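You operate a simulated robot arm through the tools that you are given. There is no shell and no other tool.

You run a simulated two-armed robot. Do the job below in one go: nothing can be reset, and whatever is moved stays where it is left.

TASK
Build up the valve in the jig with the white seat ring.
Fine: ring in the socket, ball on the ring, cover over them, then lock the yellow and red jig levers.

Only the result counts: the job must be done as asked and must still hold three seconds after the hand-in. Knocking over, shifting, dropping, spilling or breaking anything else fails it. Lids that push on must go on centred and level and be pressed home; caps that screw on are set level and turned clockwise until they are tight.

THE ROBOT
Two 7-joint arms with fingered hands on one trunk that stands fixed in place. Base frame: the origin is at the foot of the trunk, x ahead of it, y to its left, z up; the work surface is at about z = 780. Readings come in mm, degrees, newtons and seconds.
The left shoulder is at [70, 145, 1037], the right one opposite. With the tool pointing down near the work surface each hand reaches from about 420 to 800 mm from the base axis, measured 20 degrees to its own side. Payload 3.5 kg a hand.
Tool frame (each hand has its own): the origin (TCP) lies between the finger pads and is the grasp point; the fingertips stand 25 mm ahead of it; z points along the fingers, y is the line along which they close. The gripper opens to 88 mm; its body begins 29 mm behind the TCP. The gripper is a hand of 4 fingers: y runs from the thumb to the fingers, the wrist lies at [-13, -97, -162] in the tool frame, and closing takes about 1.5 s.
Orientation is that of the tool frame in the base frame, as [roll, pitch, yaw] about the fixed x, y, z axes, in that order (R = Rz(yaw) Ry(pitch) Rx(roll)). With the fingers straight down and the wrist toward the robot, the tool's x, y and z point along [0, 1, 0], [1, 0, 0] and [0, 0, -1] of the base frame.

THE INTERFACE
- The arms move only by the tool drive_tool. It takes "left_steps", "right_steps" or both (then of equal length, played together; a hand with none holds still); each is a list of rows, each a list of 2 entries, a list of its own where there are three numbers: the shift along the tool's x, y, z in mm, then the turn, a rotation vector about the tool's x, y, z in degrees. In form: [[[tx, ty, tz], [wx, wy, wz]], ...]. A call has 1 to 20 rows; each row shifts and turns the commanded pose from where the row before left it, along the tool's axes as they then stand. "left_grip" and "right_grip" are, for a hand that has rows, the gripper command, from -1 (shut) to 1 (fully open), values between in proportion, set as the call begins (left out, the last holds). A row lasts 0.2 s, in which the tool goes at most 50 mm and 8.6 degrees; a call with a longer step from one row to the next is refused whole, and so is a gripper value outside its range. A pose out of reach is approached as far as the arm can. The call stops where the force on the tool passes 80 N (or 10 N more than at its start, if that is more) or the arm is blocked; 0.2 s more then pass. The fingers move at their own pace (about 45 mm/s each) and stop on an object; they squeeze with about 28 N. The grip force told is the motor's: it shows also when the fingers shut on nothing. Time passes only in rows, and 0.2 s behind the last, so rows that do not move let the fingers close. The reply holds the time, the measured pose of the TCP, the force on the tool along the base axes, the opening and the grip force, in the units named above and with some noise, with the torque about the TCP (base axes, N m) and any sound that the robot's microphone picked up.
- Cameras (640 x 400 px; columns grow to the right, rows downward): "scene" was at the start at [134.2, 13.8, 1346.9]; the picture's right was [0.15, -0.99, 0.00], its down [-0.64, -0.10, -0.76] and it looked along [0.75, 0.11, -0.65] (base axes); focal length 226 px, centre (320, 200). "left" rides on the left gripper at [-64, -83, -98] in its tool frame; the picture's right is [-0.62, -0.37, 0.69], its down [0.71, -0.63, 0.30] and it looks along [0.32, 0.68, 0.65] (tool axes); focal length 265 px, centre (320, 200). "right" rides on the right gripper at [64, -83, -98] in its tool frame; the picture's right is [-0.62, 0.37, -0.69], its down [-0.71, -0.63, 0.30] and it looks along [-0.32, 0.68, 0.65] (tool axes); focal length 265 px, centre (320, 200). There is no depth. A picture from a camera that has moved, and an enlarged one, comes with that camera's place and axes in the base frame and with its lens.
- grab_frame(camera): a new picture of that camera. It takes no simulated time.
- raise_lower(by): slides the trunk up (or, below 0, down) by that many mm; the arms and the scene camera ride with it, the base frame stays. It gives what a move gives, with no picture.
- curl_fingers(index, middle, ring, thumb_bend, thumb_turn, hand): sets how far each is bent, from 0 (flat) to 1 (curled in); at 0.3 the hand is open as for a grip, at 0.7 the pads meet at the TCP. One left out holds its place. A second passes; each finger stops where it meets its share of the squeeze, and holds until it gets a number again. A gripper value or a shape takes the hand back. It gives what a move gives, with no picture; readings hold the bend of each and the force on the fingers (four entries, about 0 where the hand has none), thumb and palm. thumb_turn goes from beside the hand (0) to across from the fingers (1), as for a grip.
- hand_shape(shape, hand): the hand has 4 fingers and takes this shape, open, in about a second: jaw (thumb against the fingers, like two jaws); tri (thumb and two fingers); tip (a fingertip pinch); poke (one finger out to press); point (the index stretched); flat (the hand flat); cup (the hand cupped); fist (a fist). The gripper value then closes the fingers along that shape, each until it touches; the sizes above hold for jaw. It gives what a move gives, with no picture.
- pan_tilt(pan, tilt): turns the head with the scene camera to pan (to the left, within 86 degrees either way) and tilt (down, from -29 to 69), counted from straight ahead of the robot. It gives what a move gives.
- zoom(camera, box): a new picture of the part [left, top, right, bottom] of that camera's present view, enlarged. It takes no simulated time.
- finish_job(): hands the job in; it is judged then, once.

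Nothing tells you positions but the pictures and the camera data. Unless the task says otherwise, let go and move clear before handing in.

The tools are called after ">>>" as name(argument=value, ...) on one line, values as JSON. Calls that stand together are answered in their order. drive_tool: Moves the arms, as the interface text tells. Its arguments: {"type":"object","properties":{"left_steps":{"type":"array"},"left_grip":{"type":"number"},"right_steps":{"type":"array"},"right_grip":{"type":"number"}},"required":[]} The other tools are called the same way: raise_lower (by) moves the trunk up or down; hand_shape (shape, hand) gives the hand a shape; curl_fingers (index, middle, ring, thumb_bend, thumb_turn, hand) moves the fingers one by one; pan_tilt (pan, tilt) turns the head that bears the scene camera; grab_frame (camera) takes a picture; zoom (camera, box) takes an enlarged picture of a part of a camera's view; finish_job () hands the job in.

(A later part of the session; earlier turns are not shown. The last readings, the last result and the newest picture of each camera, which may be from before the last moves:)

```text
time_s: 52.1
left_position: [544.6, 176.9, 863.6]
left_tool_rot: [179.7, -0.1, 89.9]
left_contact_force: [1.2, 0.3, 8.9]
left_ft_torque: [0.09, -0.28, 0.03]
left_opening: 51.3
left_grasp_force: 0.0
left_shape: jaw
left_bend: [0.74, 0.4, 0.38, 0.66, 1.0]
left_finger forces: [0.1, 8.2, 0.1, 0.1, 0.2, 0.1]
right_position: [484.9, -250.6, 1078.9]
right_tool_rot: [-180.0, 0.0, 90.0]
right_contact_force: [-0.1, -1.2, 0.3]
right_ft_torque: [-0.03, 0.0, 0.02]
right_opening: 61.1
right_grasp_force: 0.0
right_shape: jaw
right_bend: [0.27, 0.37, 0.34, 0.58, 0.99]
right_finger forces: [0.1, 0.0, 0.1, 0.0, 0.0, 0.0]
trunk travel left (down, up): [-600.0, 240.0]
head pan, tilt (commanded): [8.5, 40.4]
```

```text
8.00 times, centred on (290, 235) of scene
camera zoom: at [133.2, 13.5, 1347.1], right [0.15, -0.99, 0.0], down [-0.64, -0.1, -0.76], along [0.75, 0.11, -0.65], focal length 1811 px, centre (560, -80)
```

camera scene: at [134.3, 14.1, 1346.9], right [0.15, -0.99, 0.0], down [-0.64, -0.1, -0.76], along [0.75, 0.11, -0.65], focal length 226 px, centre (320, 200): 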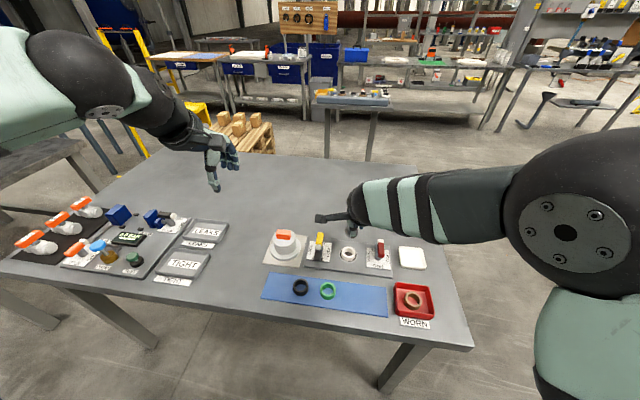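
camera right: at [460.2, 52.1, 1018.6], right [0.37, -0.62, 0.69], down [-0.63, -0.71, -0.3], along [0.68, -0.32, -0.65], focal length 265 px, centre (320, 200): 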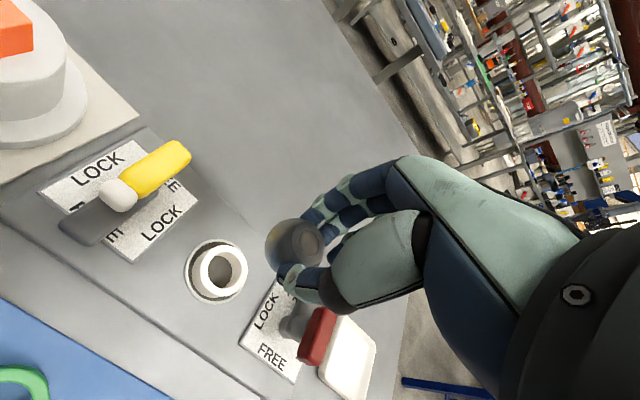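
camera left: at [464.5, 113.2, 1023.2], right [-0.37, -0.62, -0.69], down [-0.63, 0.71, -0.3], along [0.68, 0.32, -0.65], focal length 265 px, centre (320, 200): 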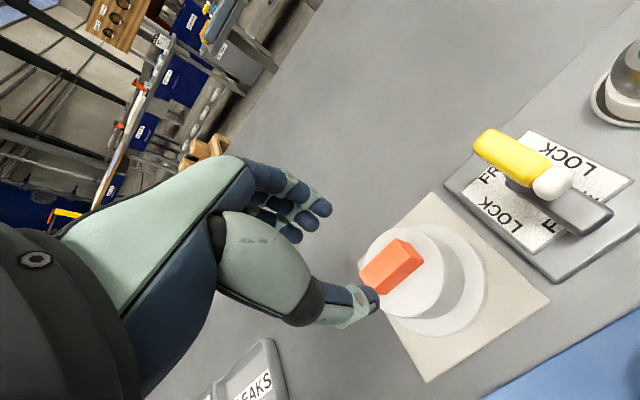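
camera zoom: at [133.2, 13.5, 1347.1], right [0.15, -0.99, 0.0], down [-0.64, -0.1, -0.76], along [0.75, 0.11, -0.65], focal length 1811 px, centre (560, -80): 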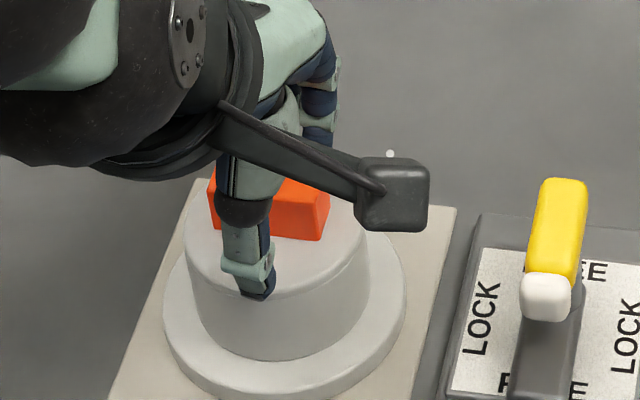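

The middle fingertip touched the cover top with 9 N. I'll raise 4 mm and close on the handle.

>>> drive_tool(left_steps=[[[0, 0, -2], [0, 0, 0]], [[0, 0, -2.5], [0, 0, 0]], [[0, 0, 0], [0, 0, 0]]])

>>> drive_tool(left_steps=[[[0, 0, 0], [0, 0, 0]], [[0, 0, 0], [0, 0, 0]], [[0, 0, 0], [0, 0, 0]], [[0, 0, 0], [0, 0, 0]], [[0, 0, 0], [0, 0, 0]], [[0, 0, 0], [0, 0, 0]], [[0, 0, 0], [0, 0, 0]], [[0, 0, 0], [0, 0, 0]]], left_grip=-1)

>>> zoom(camera="left", box=[260, 160, 420, 320])

>>> zoom(camera="scene", box=[250, 210, 330, 260])

```text
time_s: 52.9
left_position: [544.2, 175.7, 864.5]
left_tool_rot: [-179.8, 0.0, 90.0]
left_contact_force: [-0.2, 0.2, -0.6]
left_ft_torque: [-0.03, 0.02, -0.01]
left_opening: 50.7
left_grasp_force: 0.1
left_shape: jaw
left_bend: [0.74, 0.41, 0.38, 0.66, 1.0]
left_finger forces: [0.1, 0.0, 0.1, 0.0, 0.0, 0.0]
right_position: [486.5, -250.5, 1078.2]
right_tool_rot: [-180.0, -0.1, 90.1]
right_contact_force: [0.5, -0.5, 0.0]
right_ft_torque: [0.01, 0.02, -0.02]
right_opening: 61.3
right_grasp_force: 0.1
right_shape: jaw
right_bend: [0.27, 0.37, 0.34, 0.58, 0.99]
right_finger forces: [0.0, 0.1, 0.0, 0.0, 0.0, 0.0]
trunk travel left (down, up): [-600.0, 240.0]
head pan, tilt (commanded): [8.5, 40.4]
```

```text
time_s: 54.7
left_position: [545.2, 177.0, 864.9]
left_tool_rot: [180.0, 0.0, 89.9]
left_contact_force: [0.2, 0.0, 0.1]
left_ft_torque: [-0.04, 0.0, -0.02]
left_opening: 12.5
left_grasp_force: 27.9
left_shape: jaw
left_bend: [0.73, 0.63, 0.71, 0.75, 1.0]
left_finger forces: [16.5, 6.2, 2.9, 0.0, 25.7, 0.0]
right_position: [485.1, -249.7, 1078.9]
right_tool_rot: [-179.9, 0.0, 90.0]
right_contact_force: [0.7, 0.7, 0.4]
right_ft_torque: [-0.02, -0.02, 0.02]
right_opening: 61.4
right_grasp_force: 0.0
right_shape: jaw
right_bend: [0.27, 0.37, 0.34, 0.58, 0.99]
right_finger forces: [0.1, 0.0, 0.0, 0.1, 0.0, 0.1]
trunk travel left (down, up): [-600.0, 240.0]
head pan, tilt (commanded): [8.5, 40.4]
```

```text
2.50 times, centred on (340, 240) of left
camera zoom: at [462.1, 110.3, 964.7], right [-0.37, -0.62, -0.69], down [-0.63, 0.71, -0.3], along [0.68, 0.32, -0.65], focal length 664 px, centre (270, 100)
```

zoom: 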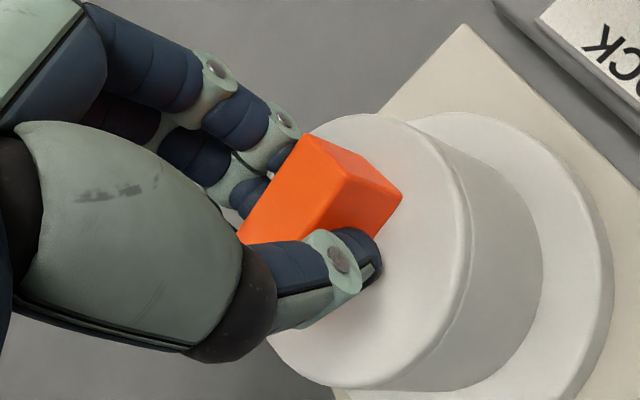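

```text
8.00 times, centred on (290, 235) of scene
camera zoom: at [134.4, 13.9, 1346.9], right [0.15, -0.99, 0.0], down [-0.64, -0.1, -0.76], along [0.75, 0.11, -0.65], focal length 1811 px, centre (560, -80)
```

zoom: 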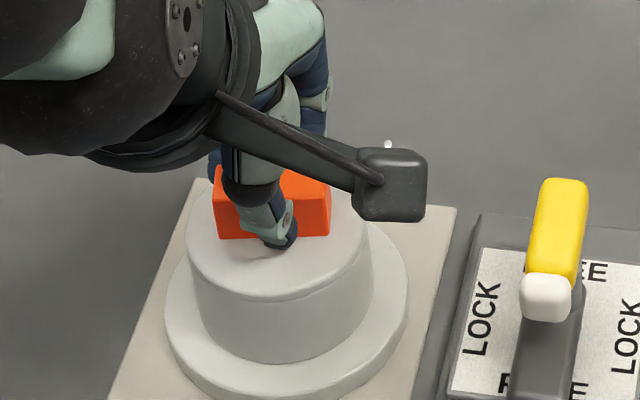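

The handle is held firmly by all fingers against the thumb. I'll lift slowly and check for tilt.

>>> drive_tool(left_steps=[[[0, 0, -3], [0, 0, 0]], [[0, 0, -5], [0, 0, 0]], [[0, 0, -7], [0, 0, 0]], [[0, 0, 0], [0, 0, 0]], [[0, 0, 0], [0, 0, 0]]])

>>> zoom(camera="left", box=[260, 160, 460, 360])

>>> zoom(camera="scene", box=[250, 210, 330, 260])

>>> grab_frame(camera="right")

```text
time_s: 55.9
left_position: [544.4, 176.1, 879.4]
left_tool_rot: [-180.0, 0.1, 90.0]
left_contact_force: [-0.4, 0.6, -1.7]
left_ft_torque: [-0.02, 0.01, 0.01]
left_opening: 12.5
left_grasp_force: 28.2
left_shape: jaw
left_bend: [0.73, 0.63, 0.71, 0.75, 1.0]
left_finger forces: [16.8, 6.1, 2.9, 0.0, 25.7, 0.0]
right_position: [485.6, -250.0, 1078.7]
right_tool_rot: [180.0, 0.0, 90.0]
right_contact_force: [0.9, 0.7, -0.2]
right_ft_torque: [0.0, 0.0, 0.02]
right_opening: 61.4
right_grasp_force: 0.1
right_shape: jaw
right_bend: [0.27, 0.37, 0.34, 0.58, 0.99]
right_finger forces: [0.0, 0.1, 0.1, 0.0, 0.0, 0.0]
trunk travel left (down, up): [-600.0, 240.0]
head pan, tilt (commanded): [8.5, 40.4]
```

```text
2.00 times, centred on (360, 260) of left
camera zoom: at [461.7, 110.3, 979.6], right [-0.37, -0.62, -0.69], down [-0.63, 0.71, -0.3], along [0.68, 0.32, -0.65], focal length 531 px, centre (240, 80)
```

zoom: 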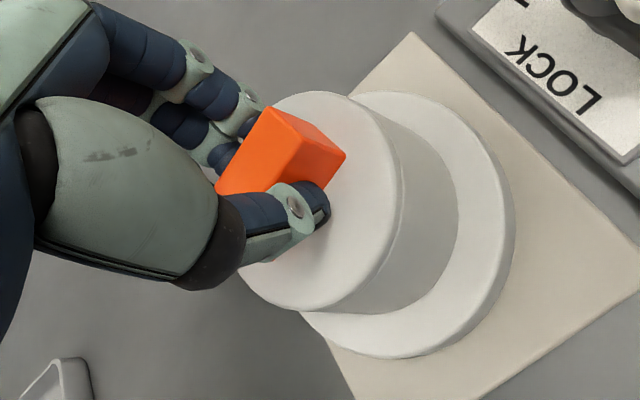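

```text
8.00 times, centred on (290, 235) of scene
camera zoom: at [134.4, 13.9, 1346.9], right [0.15, -0.99, 0.0], down [-0.64, -0.1, -0.76], along [0.75, 0.11, -0.65], focal length 1811 px, centre (560, -80)
```

zoom: 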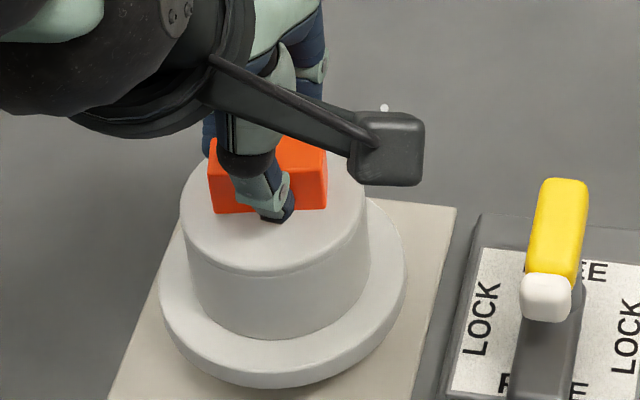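

```text
taken
camera right: at [402.0, -185.9, 1179.4], right [0.37, -0.62, 0.69], down [-0.63, -0.71, -0.3], along [0.68, -0.32, -0.65], focal length 265 px, centre (320, 200)
```

right: 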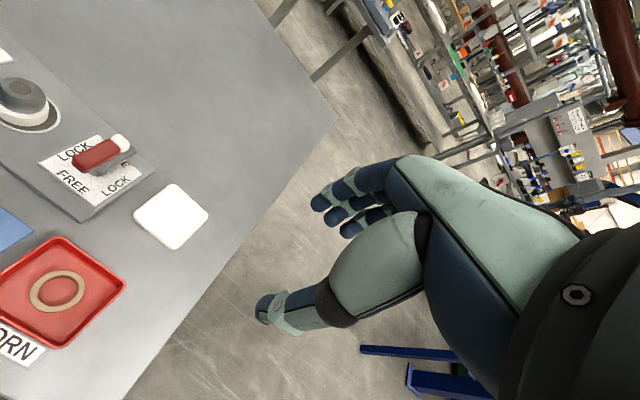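

The cover is lifted level, and it weighs about 2 N. I'll raise it above the levers and carry it over the socket at z ≈ 945.

>>> drive_tool(left_steps=[[[0, 0, -20], [0, 0, 0]], [[0, 0, -25], [0, 0, 0]], [[0, 0, -22], [0, 0, 0]], [[-10, 0, 0], [0, 0, 0]], [[-25, 0, 0], [0, 0, 0]], [[-30, 0, 0], [0, 0, 0]], [[-30, 0, 0], [0, 0, 0]], [[-30, 0, 0], [0, 0, 0]], [[-30, 0, 0], [0, 0, 0]], [[-25, 0, 0], [0, 0, 0]], [[-10, 0, 0], [0, 0, 0]], [[0, 0, 0], [0, 0, 0]], [[0, 0, 0], [0, 0, 0]], [[0, 0, 0], [0, 0, 0]]])

>>> grab_frame(camera="left")

>>> zoom(camera="scene", box=[300, 195, 396, 270])

>>> grab_frame(camera="right")

```text
time_s: 58.9
left_position: [546.4, -13.7, 947.3]
left_tool_rot: [-179.9, 0.0, 90.0]
left_contact_force: [-0.3, 0.4, -1.3]
left_ft_torque: [-0.03, 0.05, 0.01]
left_opening: 12.3
left_grasp_force: 28.4
left_shape: jaw
left_bend: [0.73, 0.63, 0.71, 0.75, 1.0]
left_finger forces: [16.8, 5.9, 2.9, 0.0, 25.7, 0.1]
right_position: [486.6, -250.2, 1078.9]
right_tool_rot: [-180.0, 0.0, 90.0]
right_contact_force: [0.0, 0.5, 0.2]
right_ft_torque: [0.0, 0.03, 0.0]
right_opening: 61.5
right_grasp_force: 0.0
right_shape: jaw
right_bend: [0.27, 0.37, 0.34, 0.58, 0.99]
right_finger forces: [0.1, 0.0, 0.1, 0.0, 0.1, 0.0]
trunk travel left (down, up): [-600.0, 240.0]
head pan, tilt (commanded): [8.5, 40.4]
```

```text
taken
camera left: at [462.7, -79.6, 1046.1], right [-0.37, -0.62, -0.69], down [-0.63, 0.71, -0.3], along [0.68, 0.32, -0.65], focal length 265 px, centre (320, 200)
```

left: 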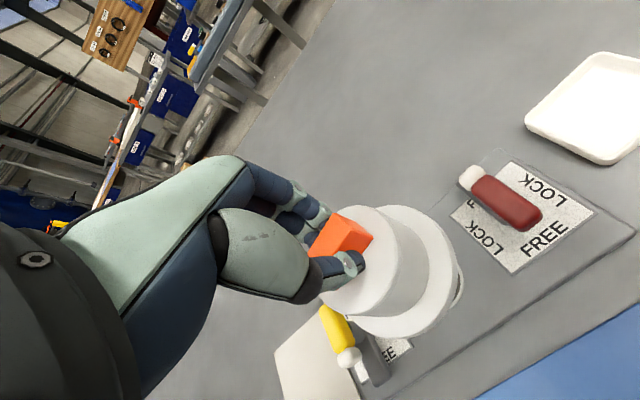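

```text
5.33 times, centred on (348, 232) of scene
camera zoom: at [134.4, 13.8, 1346.9], right [0.15, -0.99, 0.0], down [-0.64, -0.1, -0.76], along [0.75, 0.11, -0.65], focal length 1207 px, centre (171, 27)
```

zoom: 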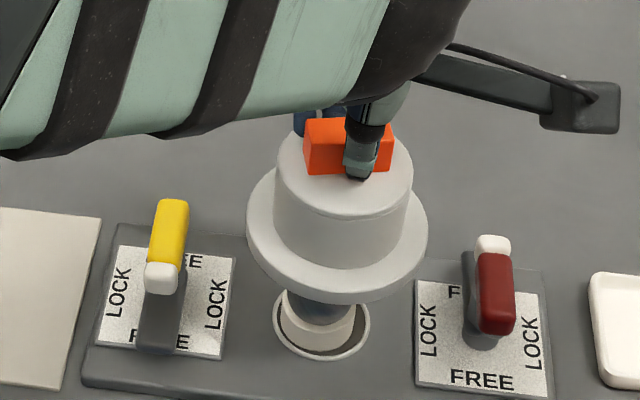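

```text
taken
camera right: at [402.0, -186.0, 1179.4], right [0.37, -0.62, 0.69], down [-0.63, -0.71, -0.3], along [0.68, -0.32, -0.65], focal length 265 px, centre (320, 200)
```

right: 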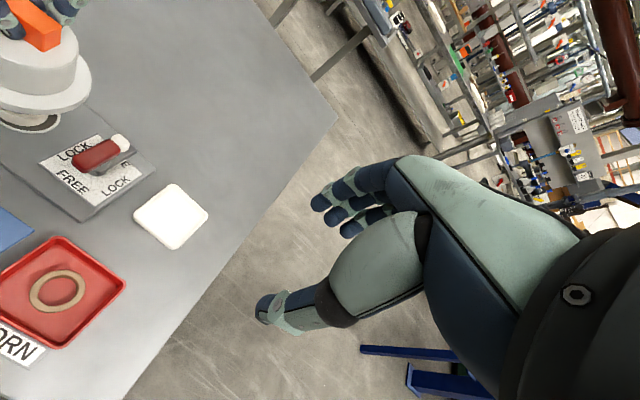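

The cover hovers above the assembly. I'll zoom in with high resolution to measure its axis relative to the socket.

>>> zoom(camera="scene", box=[322, 226, 386, 266])

>>> zoom(camera="left", box=[300, 190, 480, 360])

```text
10.00 times, centred on (354, 246) of scene
camera zoom: at [134.4, 13.8, 1346.9], right [0.15, -0.99, 0.0], down [-0.64, -0.1, -0.76], along [0.75, 0.11, -0.65], focal length 2264 px, centre (-20, -260)
```

zoom: 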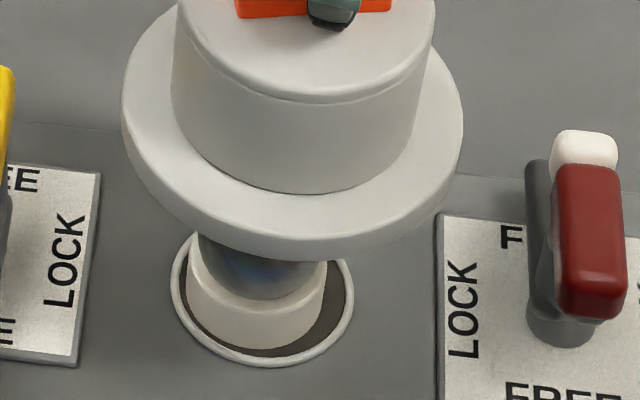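

```text
2.35 times, centred on (390, 275) of left
camera zoom: at [462.7, -79.6, 1046.1], right [-0.37, -0.62, -0.69], down [-0.63, 0.71, -0.3], along [0.68, 0.32, -0.65], focal length 624 px, centre (155, 24)
```

zoom: 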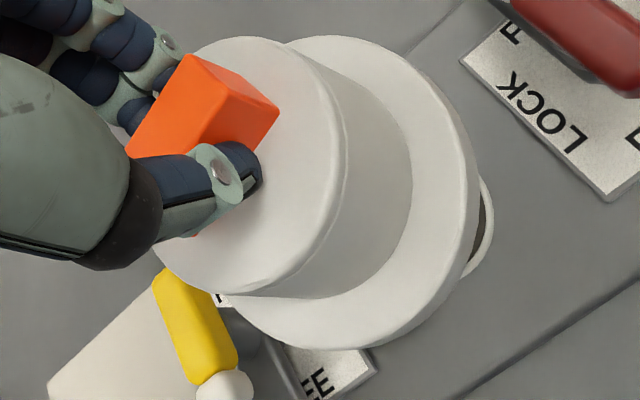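

By the scene measurement the cover axis is about 2 mm toward -y and about 1.3 mm far in x from the socket axis. I'll correct and lower to just above the ball, then re-measure.

>>> drive_tool(left_steps=[[[1, -0.7, 5], [0, 0, 0]], [[1, -0.6, 8], [0, 0, 0]], [[0, 0, 8], [0, 0, 0]], [[0, 0, 0], [0, 0, 0]], [[0, 0, 0], [0, 0, 0]], [[0, 0, 0], [0, 0, 0]]])

>>> zoom(camera="scene", box=[320, 226, 384, 266])

>>> zoom(camera="left", box=[300, 190, 480, 360])

>>> zoom(camera="right", box=[0, 0, 160, 130])

```text
time_s: 60.3
left_position: [543.7, -10.6, 926.0]
left_tool_rot: [180.0, 0.1, 90.0]
left_contact_force: [-0.2, 0.1, -1.1]
left_ft_torque: [0.0, 0.0, 0.01]
left_opening: 12.7
left_grasp_force: 27.4
left_shape: jaw
left_bend: [0.73, 0.63, 0.71, 0.75, 1.0]
left_finger forces: [16.9, 5.9, 3.0, 0.1, 25.7, 0.0]
right_position: [485.4, -250.0, 1077.8]
right_tool_rot: [-179.9, -0.1, 90.1]
right_contact_force: [-0.8, 0.0, -0.1]
right_ft_torque: [0.02, -0.01, -0.01]
right_opening: 61.2
right_grasp_force: 0.0
right_shape: jaw
right_bend: [0.27, 0.37, 0.34, 0.58, 0.99]
right_finger forces: [0.0, 0.0, 0.1, 0.0, 0.1, 0.0]
trunk travel left (down, up): [-600.0, 240.0]
head pan, tilt (commanded): [8.5, 40.4]
```

```text
10.00 times, centred on (352, 246) of scene
camera zoom: at [134.4, 13.7, 1346.9], right [0.15, -0.99, 0.0], down [-0.64, -0.1, -0.76], along [0.75, 0.11, -0.65], focal length 2264 px, centre (0, -260)
```

zoom: 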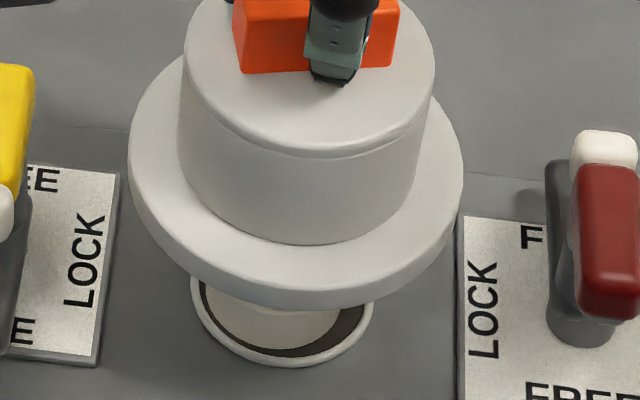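

```text
2.35 times, centred on (390, 275) of left
camera zoom: at [461.5, -76.9, 1025.8], right [-0.37, -0.62, -0.69], down [-0.63, 0.71, -0.3], along [0.68, 0.32, -0.65], focal length 624 px, centre (155, 24)
```

zoom: 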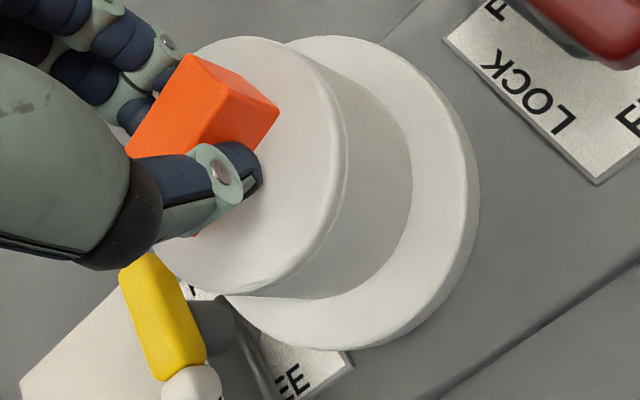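

```text
3.08 times, centred on (80, 65) of right
camera zoom: at [402.1, -186.0, 1179.3], right [0.37, -0.62, 0.69], down [-0.63, -0.71, -0.3], along [0.68, -0.32, -0.65], focal length 817 px, centre (1058, 615)
```

zoom: 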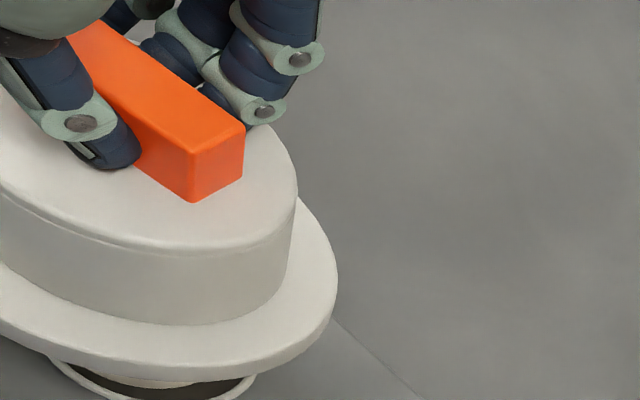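

The cover is now within about 1 mm of the socket axis. I'll apply the small correction and lower gradually over the ball, checking forces.

>>> drive_tool(left_steps=[[[-0.8, -0.5, 3], [0, 0, 0]], [[0, 0, 4], [0, 0, 0]], [[0, 0, 4], [0, 0, 0]], [[0, 0, 4], [0, 0, 0]], [[0, 0, 0], [0, 0, 0]]])

>>> zoom(camera="scene", box=[320, 230, 384, 270])

>>> zoom(camera="right", box=[0, 30, 160, 160])

```text
time_s: 61.5
left_position: [543.3, -12.8, 911.6]
left_tool_rot: [180.0, 0.0, 90.0]
left_contact_force: [-0.4, 0.5, -0.5]
left_ft_torque: [0.02, -0.04, 0.0]
left_opening: 12.7
left_grasp_force: 28.0
left_shape: jaw
left_bend: [0.73, 0.64, 0.71, 0.75, 1.0]
left_finger forces: [16.8, 6.0, 2.8, 0.0, 25.8, 0.0]
right_position: [485.7, -249.8, 1079.0]
right_tool_rot: [-180.0, 0.0, 90.0]
right_contact_force: [0.6, 0.2, 1.0]
right_ft_torque: [-0.01, 0.0, 0.03]
right_opening: 61.4
right_grasp_force: 0.0
right_shape: jaw
right_bend: [0.27, 0.37, 0.34, 0.58, 0.99]
right_finger forces: [0.0, 0.0, 0.0, 0.0, 0.1, 0.1]
trunk travel left (down, up): [-600.0, 240.0]
head pan, tilt (commanded): [8.5, 40.4]
```

```text
10.00 times, centred on (352, 250) of scene
camera zoom: at [134.3, 13.8, 1346.9], right [0.15, -0.99, 0.0], down [-0.64, -0.1, -0.76], along [0.75, 0.11, -0.65], focal length 2264 px, centre (0, -300)
```

zoom: 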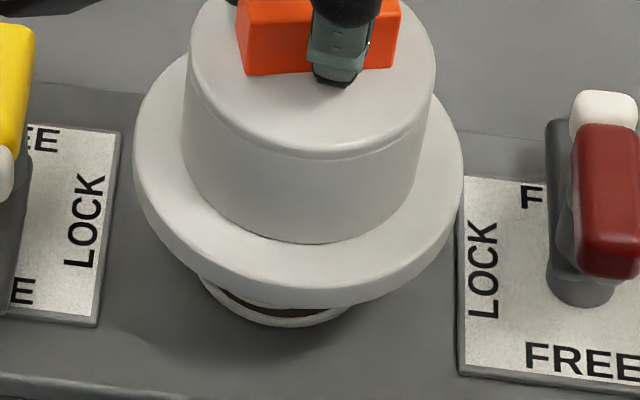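

```text
3.08 times, centred on (80, 95) of right
camera zoom: at [402.0, -186.0, 1179.4], right [0.37, -0.62, 0.69], down [-0.63, -0.71, -0.3], along [0.68, -0.32, -0.65], focal length 817 px, centre (1058, 523)
```

zoom: 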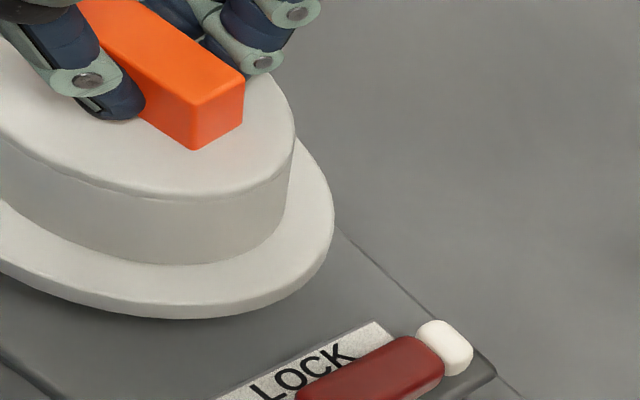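

x matches now, and y is about 1 mm toward -y. I'll correct and lower another 14 mm.

>>> drive_tool(left_steps=[[[1.0, 0, 3], [0, 0, 0]], [[0, 0, 4], [0, 0, 0]], [[0, 0, 4], [0, 0, 0]], [[0, 0, 3], [0, 0, 0]], [[0, 0, 0], [0, 0, 0]]])

>>> zoom(camera="scene", box=[320, 235, 384, 275])

>>> zoom(camera="left", box=[300, 190, 480, 360])

```text
time_s: 62.7
left_position: [542.6, -11.7, 897.6]
left_tool_rot: [-180.0, 0.0, 90.0]
left_contact_force: [-0.5, 0.0, -0.7]
left_ft_torque: [0.01, 0.0, 0.02]
left_opening: 12.4
left_grasp_force: 27.9
left_shape: jaw
left_bend: [0.73, 0.64, 0.71, 0.75, 1.0]
left_finger forces: [16.8, 6.0, 2.9, 0.0, 25.6, 0.0]
right_position: [484.8, -250.4, 1078.2]
right_tool_rot: [180.0, 0.0, 89.9]
right_contact_force: [0.2, 0.1, -1.2]
right_ft_torque: [0.01, -0.04, 0.01]
right_opening: 61.3
right_grasp_force: 0.1
right_shape: jaw
right_bend: [0.27, 0.37, 0.34, 0.58, 0.99]
right_finger forces: [0.1, 0.0, 0.0, 0.0, 0.0, 0.0]
trunk travel left (down, up): [-600.0, 240.0]
head pan, tilt (commanded): [8.5, 40.4]
```

```text
10.00 times, centred on (352, 255) of scene
camera zoom: at [134.4, 13.7, 1346.9], right [0.15, -0.99, 0.0], down [-0.64, -0.1, -0.76], along [0.75, 0.11, -0.65], focal length 2264 px, centre (0, -350)
```

zoom: 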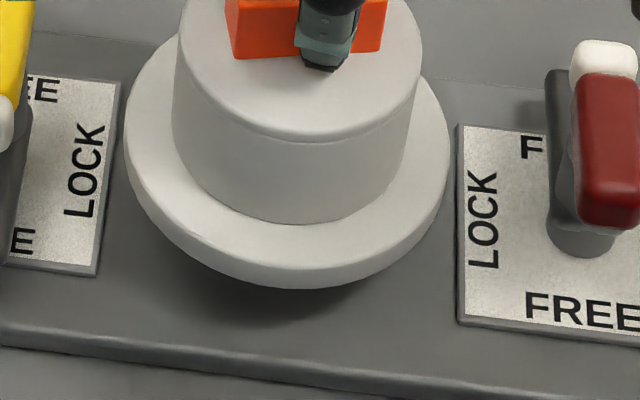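

```text
2.35 times, centred on (390, 275) of left
camera zoom: at [459.8, -77.0, 997.4], right [-0.37, -0.62, -0.69], down [-0.63, 0.71, -0.3], along [0.68, 0.32, -0.65], focal length 624 px, centre (155, 24)
```

zoom: 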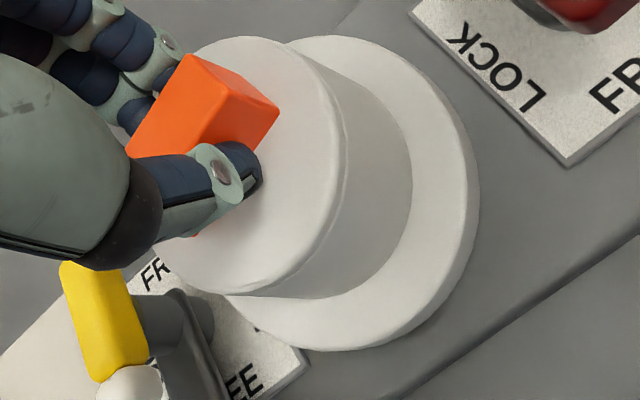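

I now have a consistent relation: the cover axis in the scene equals the TCP plus (2.8, 3.0). I'll correct by (+1.1, -0.75) and lower another 10 mm.

>>> drive_tool(left_steps=[[[-0.7, 1.1, 2], [0, 0, 0]], [[0, 0, 3], [0, 0, 0]], [[0, 0, 3], [0, 0, 0]], [[0, 0, 2], [0, 0, 0]], [[0, 0, 0], [0, 0, 0]], [[0, 0, 0], [0, 0, 0]]])

>>> zoom(camera="scene", box=[320, 235, 384, 275])

>>> zoom(camera="left", box=[300, 190, 480, 360])

```text
time_s: 64.1
left_position: [545.7, -13.4, 887.5]
left_tool_rot: [-180.0, 0.0, 90.0]
left_contact_force: [-1.0, 0.6, -1.3]
left_ft_torque: [-0.04, 0.02, -0.02]
left_opening: 12.4
left_grasp_force: 28.2
left_shape: jaw
left_bend: [0.73, 0.64, 0.71, 0.75, 1.0]
left_finger forces: [16.8, 6.0, 2.9, 0.0, 25.6, 0.0]
right_position: [485.5, -250.2, 1077.8]
right_tool_rot: [-179.9, 0.0, 89.9]
right_contact_force: [0.5, 0.5, 0.4]
right_ft_torque: [-0.01, -0.01, 0.0]
right_opening: 61.0
right_grasp_force: 0.1
right_shape: jaw
right_bend: [0.27, 0.37, 0.34, 0.58, 0.99]
right_finger forces: [0.1, 0.1, 0.0, 0.0, 0.0, 0.0]
trunk travel left (down, up): [-600.0, 240.0]
head pan, tilt (commanded): [8.5, 40.4]
```

```text
10.00 times, centred on (352, 255) of scene
camera zoom: at [134.4, 13.7, 1346.9], right [0.15, -0.99, 0.0], down [-0.64, -0.1, -0.76], along [0.75, 0.11, -0.65], focal length 2264 px, centre (0, -350)
```

zoom: 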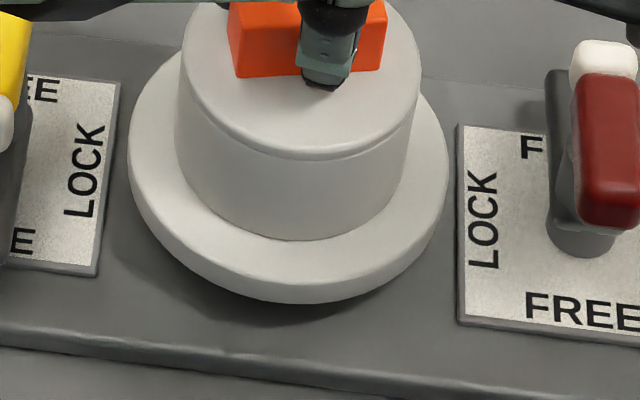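

```text
2.35 times, centred on (390, 275) of left
camera zoom: at [462.9, -78.2, 986.0], right [-0.37, -0.62, -0.69], down [-0.63, 0.71, -0.3], along [0.68, 0.32, -0.65], focal length 624 px, centre (155, 24)
```

zoom: 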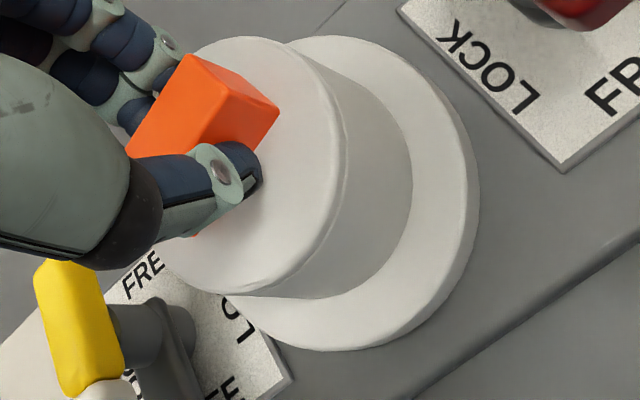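

The hand overshot by about 2 mm in x, and the camera readout confirms it. I'll correct at this height and re-read the camera pose.

>>> drive_tool(left_steps=[[[0.3, -1.5, 0], [0, 0, 0]], [[0, 0, 0], [0, 0, 0]], [[0, 0, 0], [0, 0, 0]], [[0, 0, 0], [0, 0, 0]]])

>>> zoom(camera="left", box=[300, 190, 480, 360])

>>> zoom(camera="scene", box=[320, 235, 384, 275])

```text
time_s: 65.1
left_position: [543.8, -11.7, 888.1]
left_tool_rot: [180.0, 0.0, 89.9]
left_contact_force: [0.2, -0.3, -1.8]
left_ft_torque: [-0.01, -0.01, -0.03]
left_opening: 12.5
left_grasp_force: 28.3
left_shape: jaw
left_bend: [0.73, 0.64, 0.71, 0.75, 1.0]
left_finger forces: [16.8, 5.9, 2.9, 0.0, 25.7, 0.0]
right_position: [486.3, -250.6, 1078.8]
right_tool_rot: [180.0, 0.0, 90.0]
right_contact_force: [-0.7, -0.1, -0.3]
right_ft_torque: [0.03, -0.02, -0.02]
right_opening: 61.1
right_grasp_force: 0.1
right_shape: jaw
right_bend: [0.27, 0.37, 0.34, 0.58, 0.99]
right_finger forces: [0.1, 0.0, 0.0, 0.0, 0.1, 0.0]
trunk travel left (down, up): [-600.0, 240.0]
head pan, tilt (commanded): [8.5, 40.4]
```

```text
2.35 times, centred on (390, 275) of left
camera zoom: at [461.1, -77.3, 987.1], right [-0.37, -0.62, -0.69], down [-0.63, 0.71, -0.3], along [0.68, 0.32, -0.65], focal length 624 px, centre (155, 24)
```

zoom: 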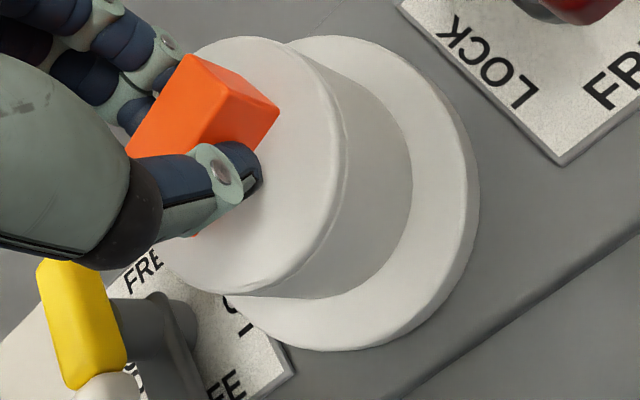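

```text
10.00 times, centred on (352, 255) of scene
camera zoom: at [134.4, 13.7, 1346.9], right [0.15, -0.99, 0.0], down [-0.64, -0.1, -0.76], along [0.75, 0.11, -0.65], focal length 2264 px, centre (0, -350)
```

zoom: 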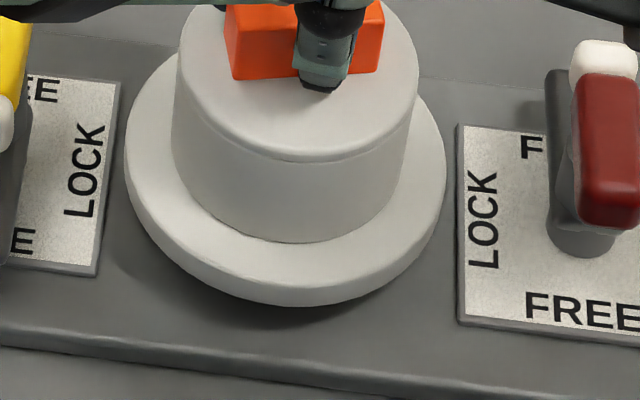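

I'm within 0.5 mm of target. I'll lower 6 mm more and recheck.

>>> drive_tool(left_steps=[[[-0.2, 0, 2], [0, 0, 0]], [[0, 0, 2], [0, 0, 0]], [[0, 0, 2], [0, 0, 0]], [[0, 0, 0], [0, 0, 0]], [[0, 0, 0], [0, 0, 0]]])

>>> zoom(camera="scene", box=[320, 235, 384, 275])

>>> zoom(camera="left", box=[300, 190, 480, 360])

```text
time_s: 66.3
left_position: [543.5, -10.9, 880.7]
left_tool_rot: [-180.0, 0.0, 90.0]
left_contact_force: [0.1, -0.6, -0.9]
left_ft_torque: [0.01, -0.01, 0.03]
left_opening: 12.5
left_grasp_force: 27.9
left_shape: jaw
left_bend: [0.73, 0.64, 0.71, 0.75, 1.0]
left_finger forces: [16.8, 6.0, 2.8, 0.0, 25.6, 0.1]
right_position: [486.1, -251.7, 1078.5]
right_tool_rot: [-179.9, 0.0, 89.9]
right_contact_force: [-0.4, 0.7, -0.5]
right_ft_torque: [-0.02, 0.02, 0.02]
right_opening: 61.3
right_grasp_force: 0.1
right_shape: jaw
right_bend: [0.27, 0.37, 0.34, 0.58, 0.99]
right_finger forces: [0.1, 0.0, 0.0, 0.1, 0.0, 0.0]
trunk travel left (down, up): [-600.0, 240.0]
head pan, tilt (commanded): [8.5, 40.4]
```

```text
10.00 times, centred on (352, 255) of scene
camera zoom: at [134.4, 13.7, 1346.9], right [0.15, -0.99, 0.0], down [-0.64, -0.1, -0.76], along [0.75, 0.11, -0.65], focal length 2264 px, centre (0, -350)
```

zoom: 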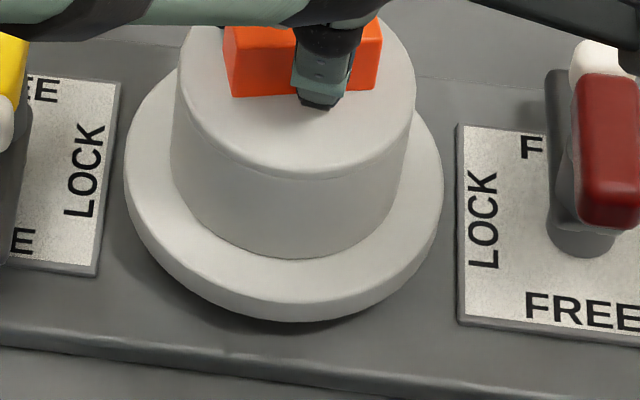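

```text
2.35 times, centred on (390, 275) of left
camera zoom: at [460.9, -77.4, 980.1], right [-0.37, -0.62, -0.69], down [-0.63, 0.71, -0.3], along [0.68, 0.32, -0.65], focal length 624 px, centre (155, 24)
```

zoom: 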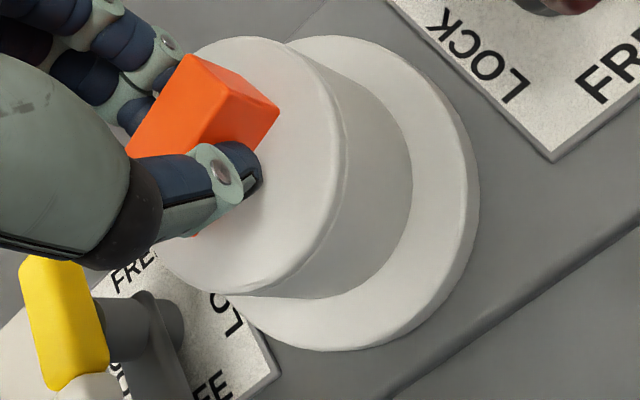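

The alignment is within 0.5 mm. I'll continue down in small steps to seat the cover.

>>> drive_tool(left_steps=[[[-0.4, 0, 1.5], [0, 0, 0]], [[0, 0, 1.5], [0, 0, 0]], [[0, 0, 0], [0, 0, 0]]])

>>> drive_tool(left_steps=[[[0, 0, 1.2], [0, 0, 0]], [[0, 0, 0], [0, 0, 0]]])

>>> zoom(camera="scene", box=[320, 235, 384, 275])

>>> zoom(camera="left", box=[300, 190, 480, 360])

```text
time_s: 67.1
left_position: [543.6, -13.0, 879.1]
left_tool_rot: [180.0, 0.1, 90.0]
left_contact_force: [0.1, 0.0, -1.6]
left_ft_torque: [0.04, -0.02, 0.01]
left_opening: 12.6
left_grasp_force: 28.2
left_shape: jaw
left_bend: [0.73, 0.64, 0.71, 0.75, 1.0]
left_finger forces: [16.9, 6.0, 3.0, 0.0, 25.8, 0.0]
right_position: [485.1, -250.3, 1077.9]
right_tool_rot: [-179.9, 0.1, 90.0]
right_contact_force: [0.5, 0.1, -0.4]
right_ft_torque: [0.02, 0.0, 0.0]
right_opening: 61.0
right_grasp_force: 0.1
right_shape: jaw
right_bend: [0.27, 0.37, 0.34, 0.58, 0.99]
right_finger forces: [0.0, 0.1, 0.0, 0.1, 0.0, 0.0]
trunk travel left (down, up): [-600.0, 240.0]
head pan, tilt (commanded): [8.5, 40.4]
```

```text
time_s: 67.7
left_position: [542.1, -11.7, 876.8]
left_tool_rot: [179.9, 0.0, 90.0]
left_contact_force: [0.2, -0.2, -1.1]
left_ft_torque: [0.02, -0.03, 0.0]
left_opening: 12.6
left_grasp_force: 27.9
left_shape: jaw
left_bend: [0.73, 0.64, 0.71, 0.75, 1.0]
left_finger forces: [16.8, 6.0, 3.0, 0.1, 25.6, 0.0]
right_position: [485.8, -250.3, 1077.6]
right_tool_rot: [179.9, 0.0, 90.1]
right_contact_force: [-0.9, -0.3, 0.2]
right_ft_torque: [-0.01, 0.0, 0.0]
right_opening: 61.1
right_grasp_force: 0.0
right_shape: jaw
right_bend: [0.27, 0.37, 0.34, 0.58, 0.99]
right_finger forces: [0.0, 0.0, 0.0, 0.1, 0.0, 0.0]
trunk travel left (down, up): [-600.0, 240.0]
head pan, tilt (commanded): [8.5, 40.4]
```

```text
10.00 times, centred on (352, 255) of scene
camera zoom: at [134.4, 13.8, 1346.9], right [0.15, -0.99, 0.0], down [-0.64, -0.1, -0.76], along [0.75, 0.11, -0.65], focal length 2264 px, centre (0, -350)
```

zoom: 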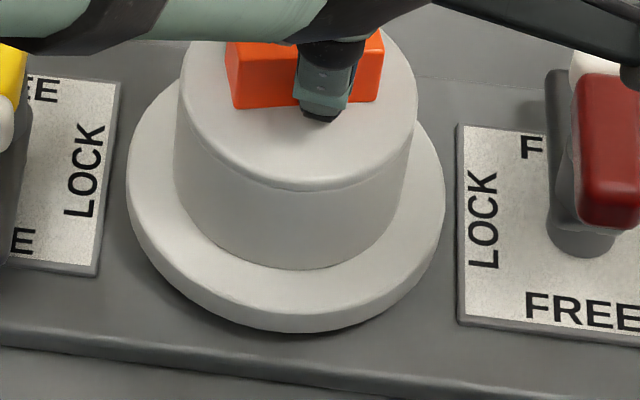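

```text
2.35 times, centred on (390, 275) of left
camera zoom: at [459.8, -78.4, 976.6], right [-0.37, -0.62, -0.69], down [-0.63, 0.71, -0.3], along [0.68, 0.32, -0.65], focal length 624 px, centre (155, 24)
```

zoom: 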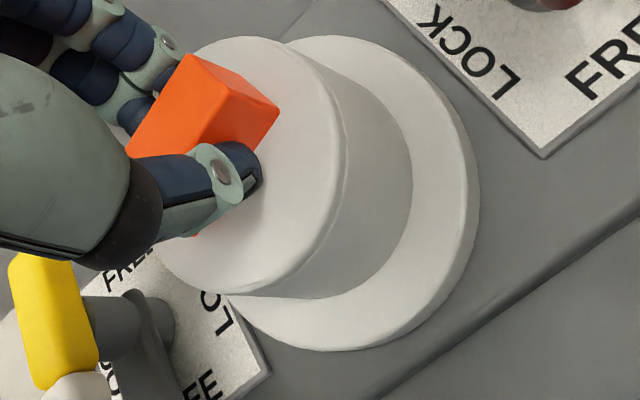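

I'm about 1 mm off again just above the rim. I'll make a lateral correction before going further.

>>> drive_tool(left_steps=[[[0.5, 0.8, 0], [0, 0, 0]], [[0, 0, 0], [0, 0, 0]], [[0, 0, 0], [0, 0, 0]]])

>>> zoom(camera="left", box=[300, 190, 480, 360])

```text
time_s: 68.5
left_position: [544.6, -11.1, 877.0]
left_tool_rot: [-179.9, 0.1, 90.0]
left_contact_force: [-0.9, -0.3, -0.6]
left_ft_torque: [0.0, 0.01, 0.01]
left_opening: 12.6
left_grasp_force: 27.6
left_shape: jaw
left_bend: [0.73, 0.64, 0.71, 0.75, 1.0]
left_finger forces: [16.7, 6.0, 3.0, 0.0, 25.8, 0.1]
right_position: [486.5, -250.7, 1077.8]
right_tool_rot: [-179.9, 0.0, 90.0]
right_contact_force: [-0.8, -0.2, -0.2]
right_ft_torque: [0.02, 0.0, 0.01]
right_opening: 61.3
right_grasp_force: 0.0
right_shape: jaw
right_bend: [0.27, 0.37, 0.34, 0.58, 0.99]
right_finger forces: [0.0, 0.0, 0.0, 0.0, 0.0, 0.1]
trunk travel left (down, up): [-600.0, 240.0]
head pan, tilt (commanded): [8.5, 40.4]
```

```text
2.35 times, centred on (390, 275) of left
camera zoom: at [460.8, -77.5, 976.0], right [-0.37, -0.62, -0.69], down [-0.63, 0.71, -0.3], along [0.68, 0.32, -0.65], focal length 624 px, centre (155, 24)
```

zoom: 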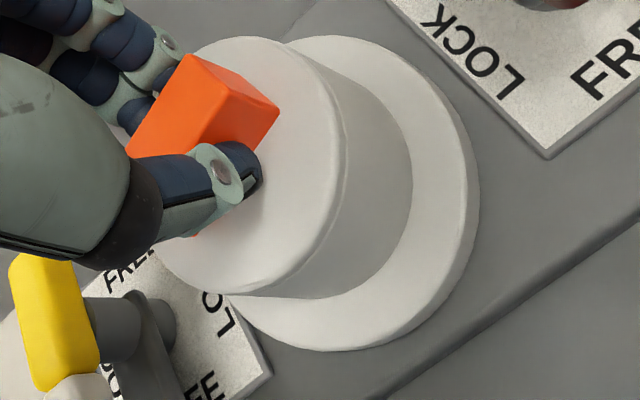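

I'm now on target within 0.3 mm. I'll lower by 1 mm steps onto the rim and plate.

>>> drive_tool(left_steps=[[[0, 0, 1], [0, 0, 0]], [[0, 0, 0], [0, 0, 0]]])

>>> drive_tool(left_steps=[[[0, 0, 1], [0, 0, 0]], [[0, 0, 0], [0, 0, 0]]])

>>> drive_tool(left_steps=[[[0, 0, 1], [0, 0, 0]], [[0, 0, 0], [0, 0, 0]]])

>>> zoom(camera="left", box=[300, 190, 480, 360])

>>> zoom(camera="scene", box=[320, 235, 384, 275])

```text
time_s: 69.1
left_position: [543.8, -11.9, 874.6]
left_tool_rot: [-180.0, 0.0, 90.0]
left_contact_force: [1.1, 0.1, -0.6]
left_ft_torque: [0.02, -0.04, 0.01]
left_opening: 12.4
left_grasp_force: 27.7
left_shape: jaw
left_bend: [0.73, 0.64, 0.71, 0.75, 1.0]
left_finger forces: [16.7, 5.9, 2.9, 0.1, 25.7, 0.1]
right_position: [486.8, -250.2, 1077.9]
right_tool_rot: [179.9, 0.1, 90.0]
right_contact_force: [-0.9, -0.4, -0.5]
right_ft_torque: [-0.02, 0.04, -0.02]
right_opening: 61.5
right_grasp_force: 0.0
right_shape: jaw
right_bend: [0.27, 0.37, 0.34, 0.58, 0.99]
right_finger forces: [0.0, 0.1, 0.1, 0.1, 0.0, 0.1]
trunk travel left (down, up): [-600.0, 240.0]
head pan, tilt (commanded): [8.5, 40.4]
```

```text
time_s: 69.7
left_position: [544.4, -11.2, 875.6]
left_tool_rot: [-180.0, 0.0, 90.0]
left_contact_force: [-0.1, 0.4, -0.9]
left_ft_torque: [-0.02, 0.02, -0.02]
left_opening: 12.6
left_grasp_force: 28.2
left_shape: jaw
left_bend: [0.73, 0.64, 0.71, 0.75, 1.0]
left_finger forces: [16.8, 6.0, 2.9, 0.1, 25.7, 0.0]
right_position: [485.6, -250.8, 1077.4]
right_tool_rot: [180.0, -0.1, 89.9]
right_contact_force: [0.6, 1.2, -0.7]
right_ft_torque: [0.01, -0.02, -0.01]
right_opening: 61.5
right_grasp_force: 0.0
right_shape: jaw
right_bend: [0.27, 0.37, 0.34, 0.58, 0.99]
right_finger forces: [0.0, 0.1, 0.0, 0.1, 0.0, 0.0]
trunk travel left (down, up): [-600.0, 240.0]
head pan, tilt (commanded): [8.5, 40.4]
```

```text
time_s: 70.3
left_position: [542.8, -12.5, 873.4]
left_tool_rot: [180.0, 0.1, 90.0]
left_contact_force: [-0.5, 0.2, -1.0]
left_ft_torque: [0.02, -0.01, 0.0]
left_opening: 12.7
left_grasp_force: 28.2
left_shape: jaw
left_bend: [0.73, 0.64, 0.71, 0.75, 1.0]
left_finger forces: [16.9, 6.0, 2.9, 0.0, 25.7, 0.0]
right_position: [486.6, -249.9, 1078.4]
right_tool_rot: [-180.0, 0.0, 90.0]
right_contact_force: [0.5, 0.9, 0.3]
right_ft_torque: [0.01, 0.01, -0.04]
right_opening: 61.4
right_grasp_force: 0.1
right_shape: jaw
right_bend: [0.27, 0.37, 0.34, 0.58, 0.99]
right_finger forces: [0.1, 0.0, 0.0, 0.0, 0.1, 0.0]
trunk travel left (down, up): [-600.0, 240.0]
head pan, tilt (commanded): [8.5, 40.4]
```

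```text
2.35 times, centred on (390, 275) of left
camera zoom: at [460.2, -78.1, 973.8], right [-0.37, -0.62, -0.69], down [-0.63, 0.71, -0.3], along [0.68, 0.32, -0.65], focal length 624 px, centre (155, 24)
```

zoom: 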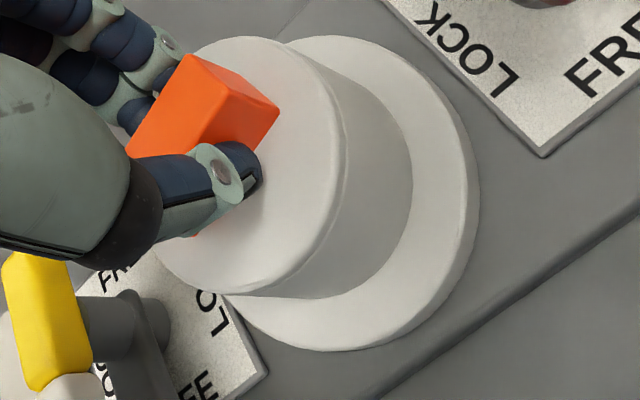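

```text
10.00 times, centred on (352, 255) of scene
camera zoom: at [134.4, 13.7, 1346.9], right [0.15, -0.99, 0.0], down [-0.64, -0.1, -0.76], along [0.75, 0.11, -0.65], focal length 2264 px, centre (0, -350)
```

zoom: 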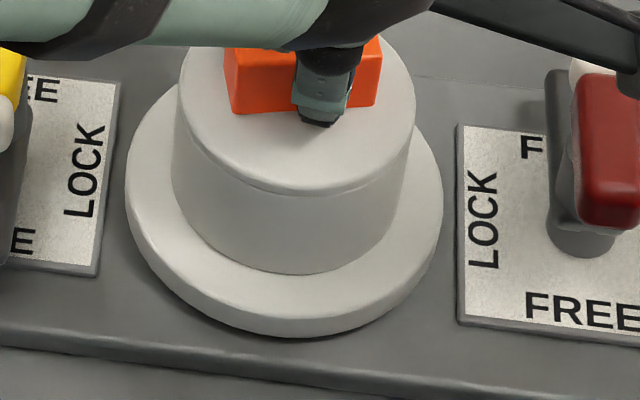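

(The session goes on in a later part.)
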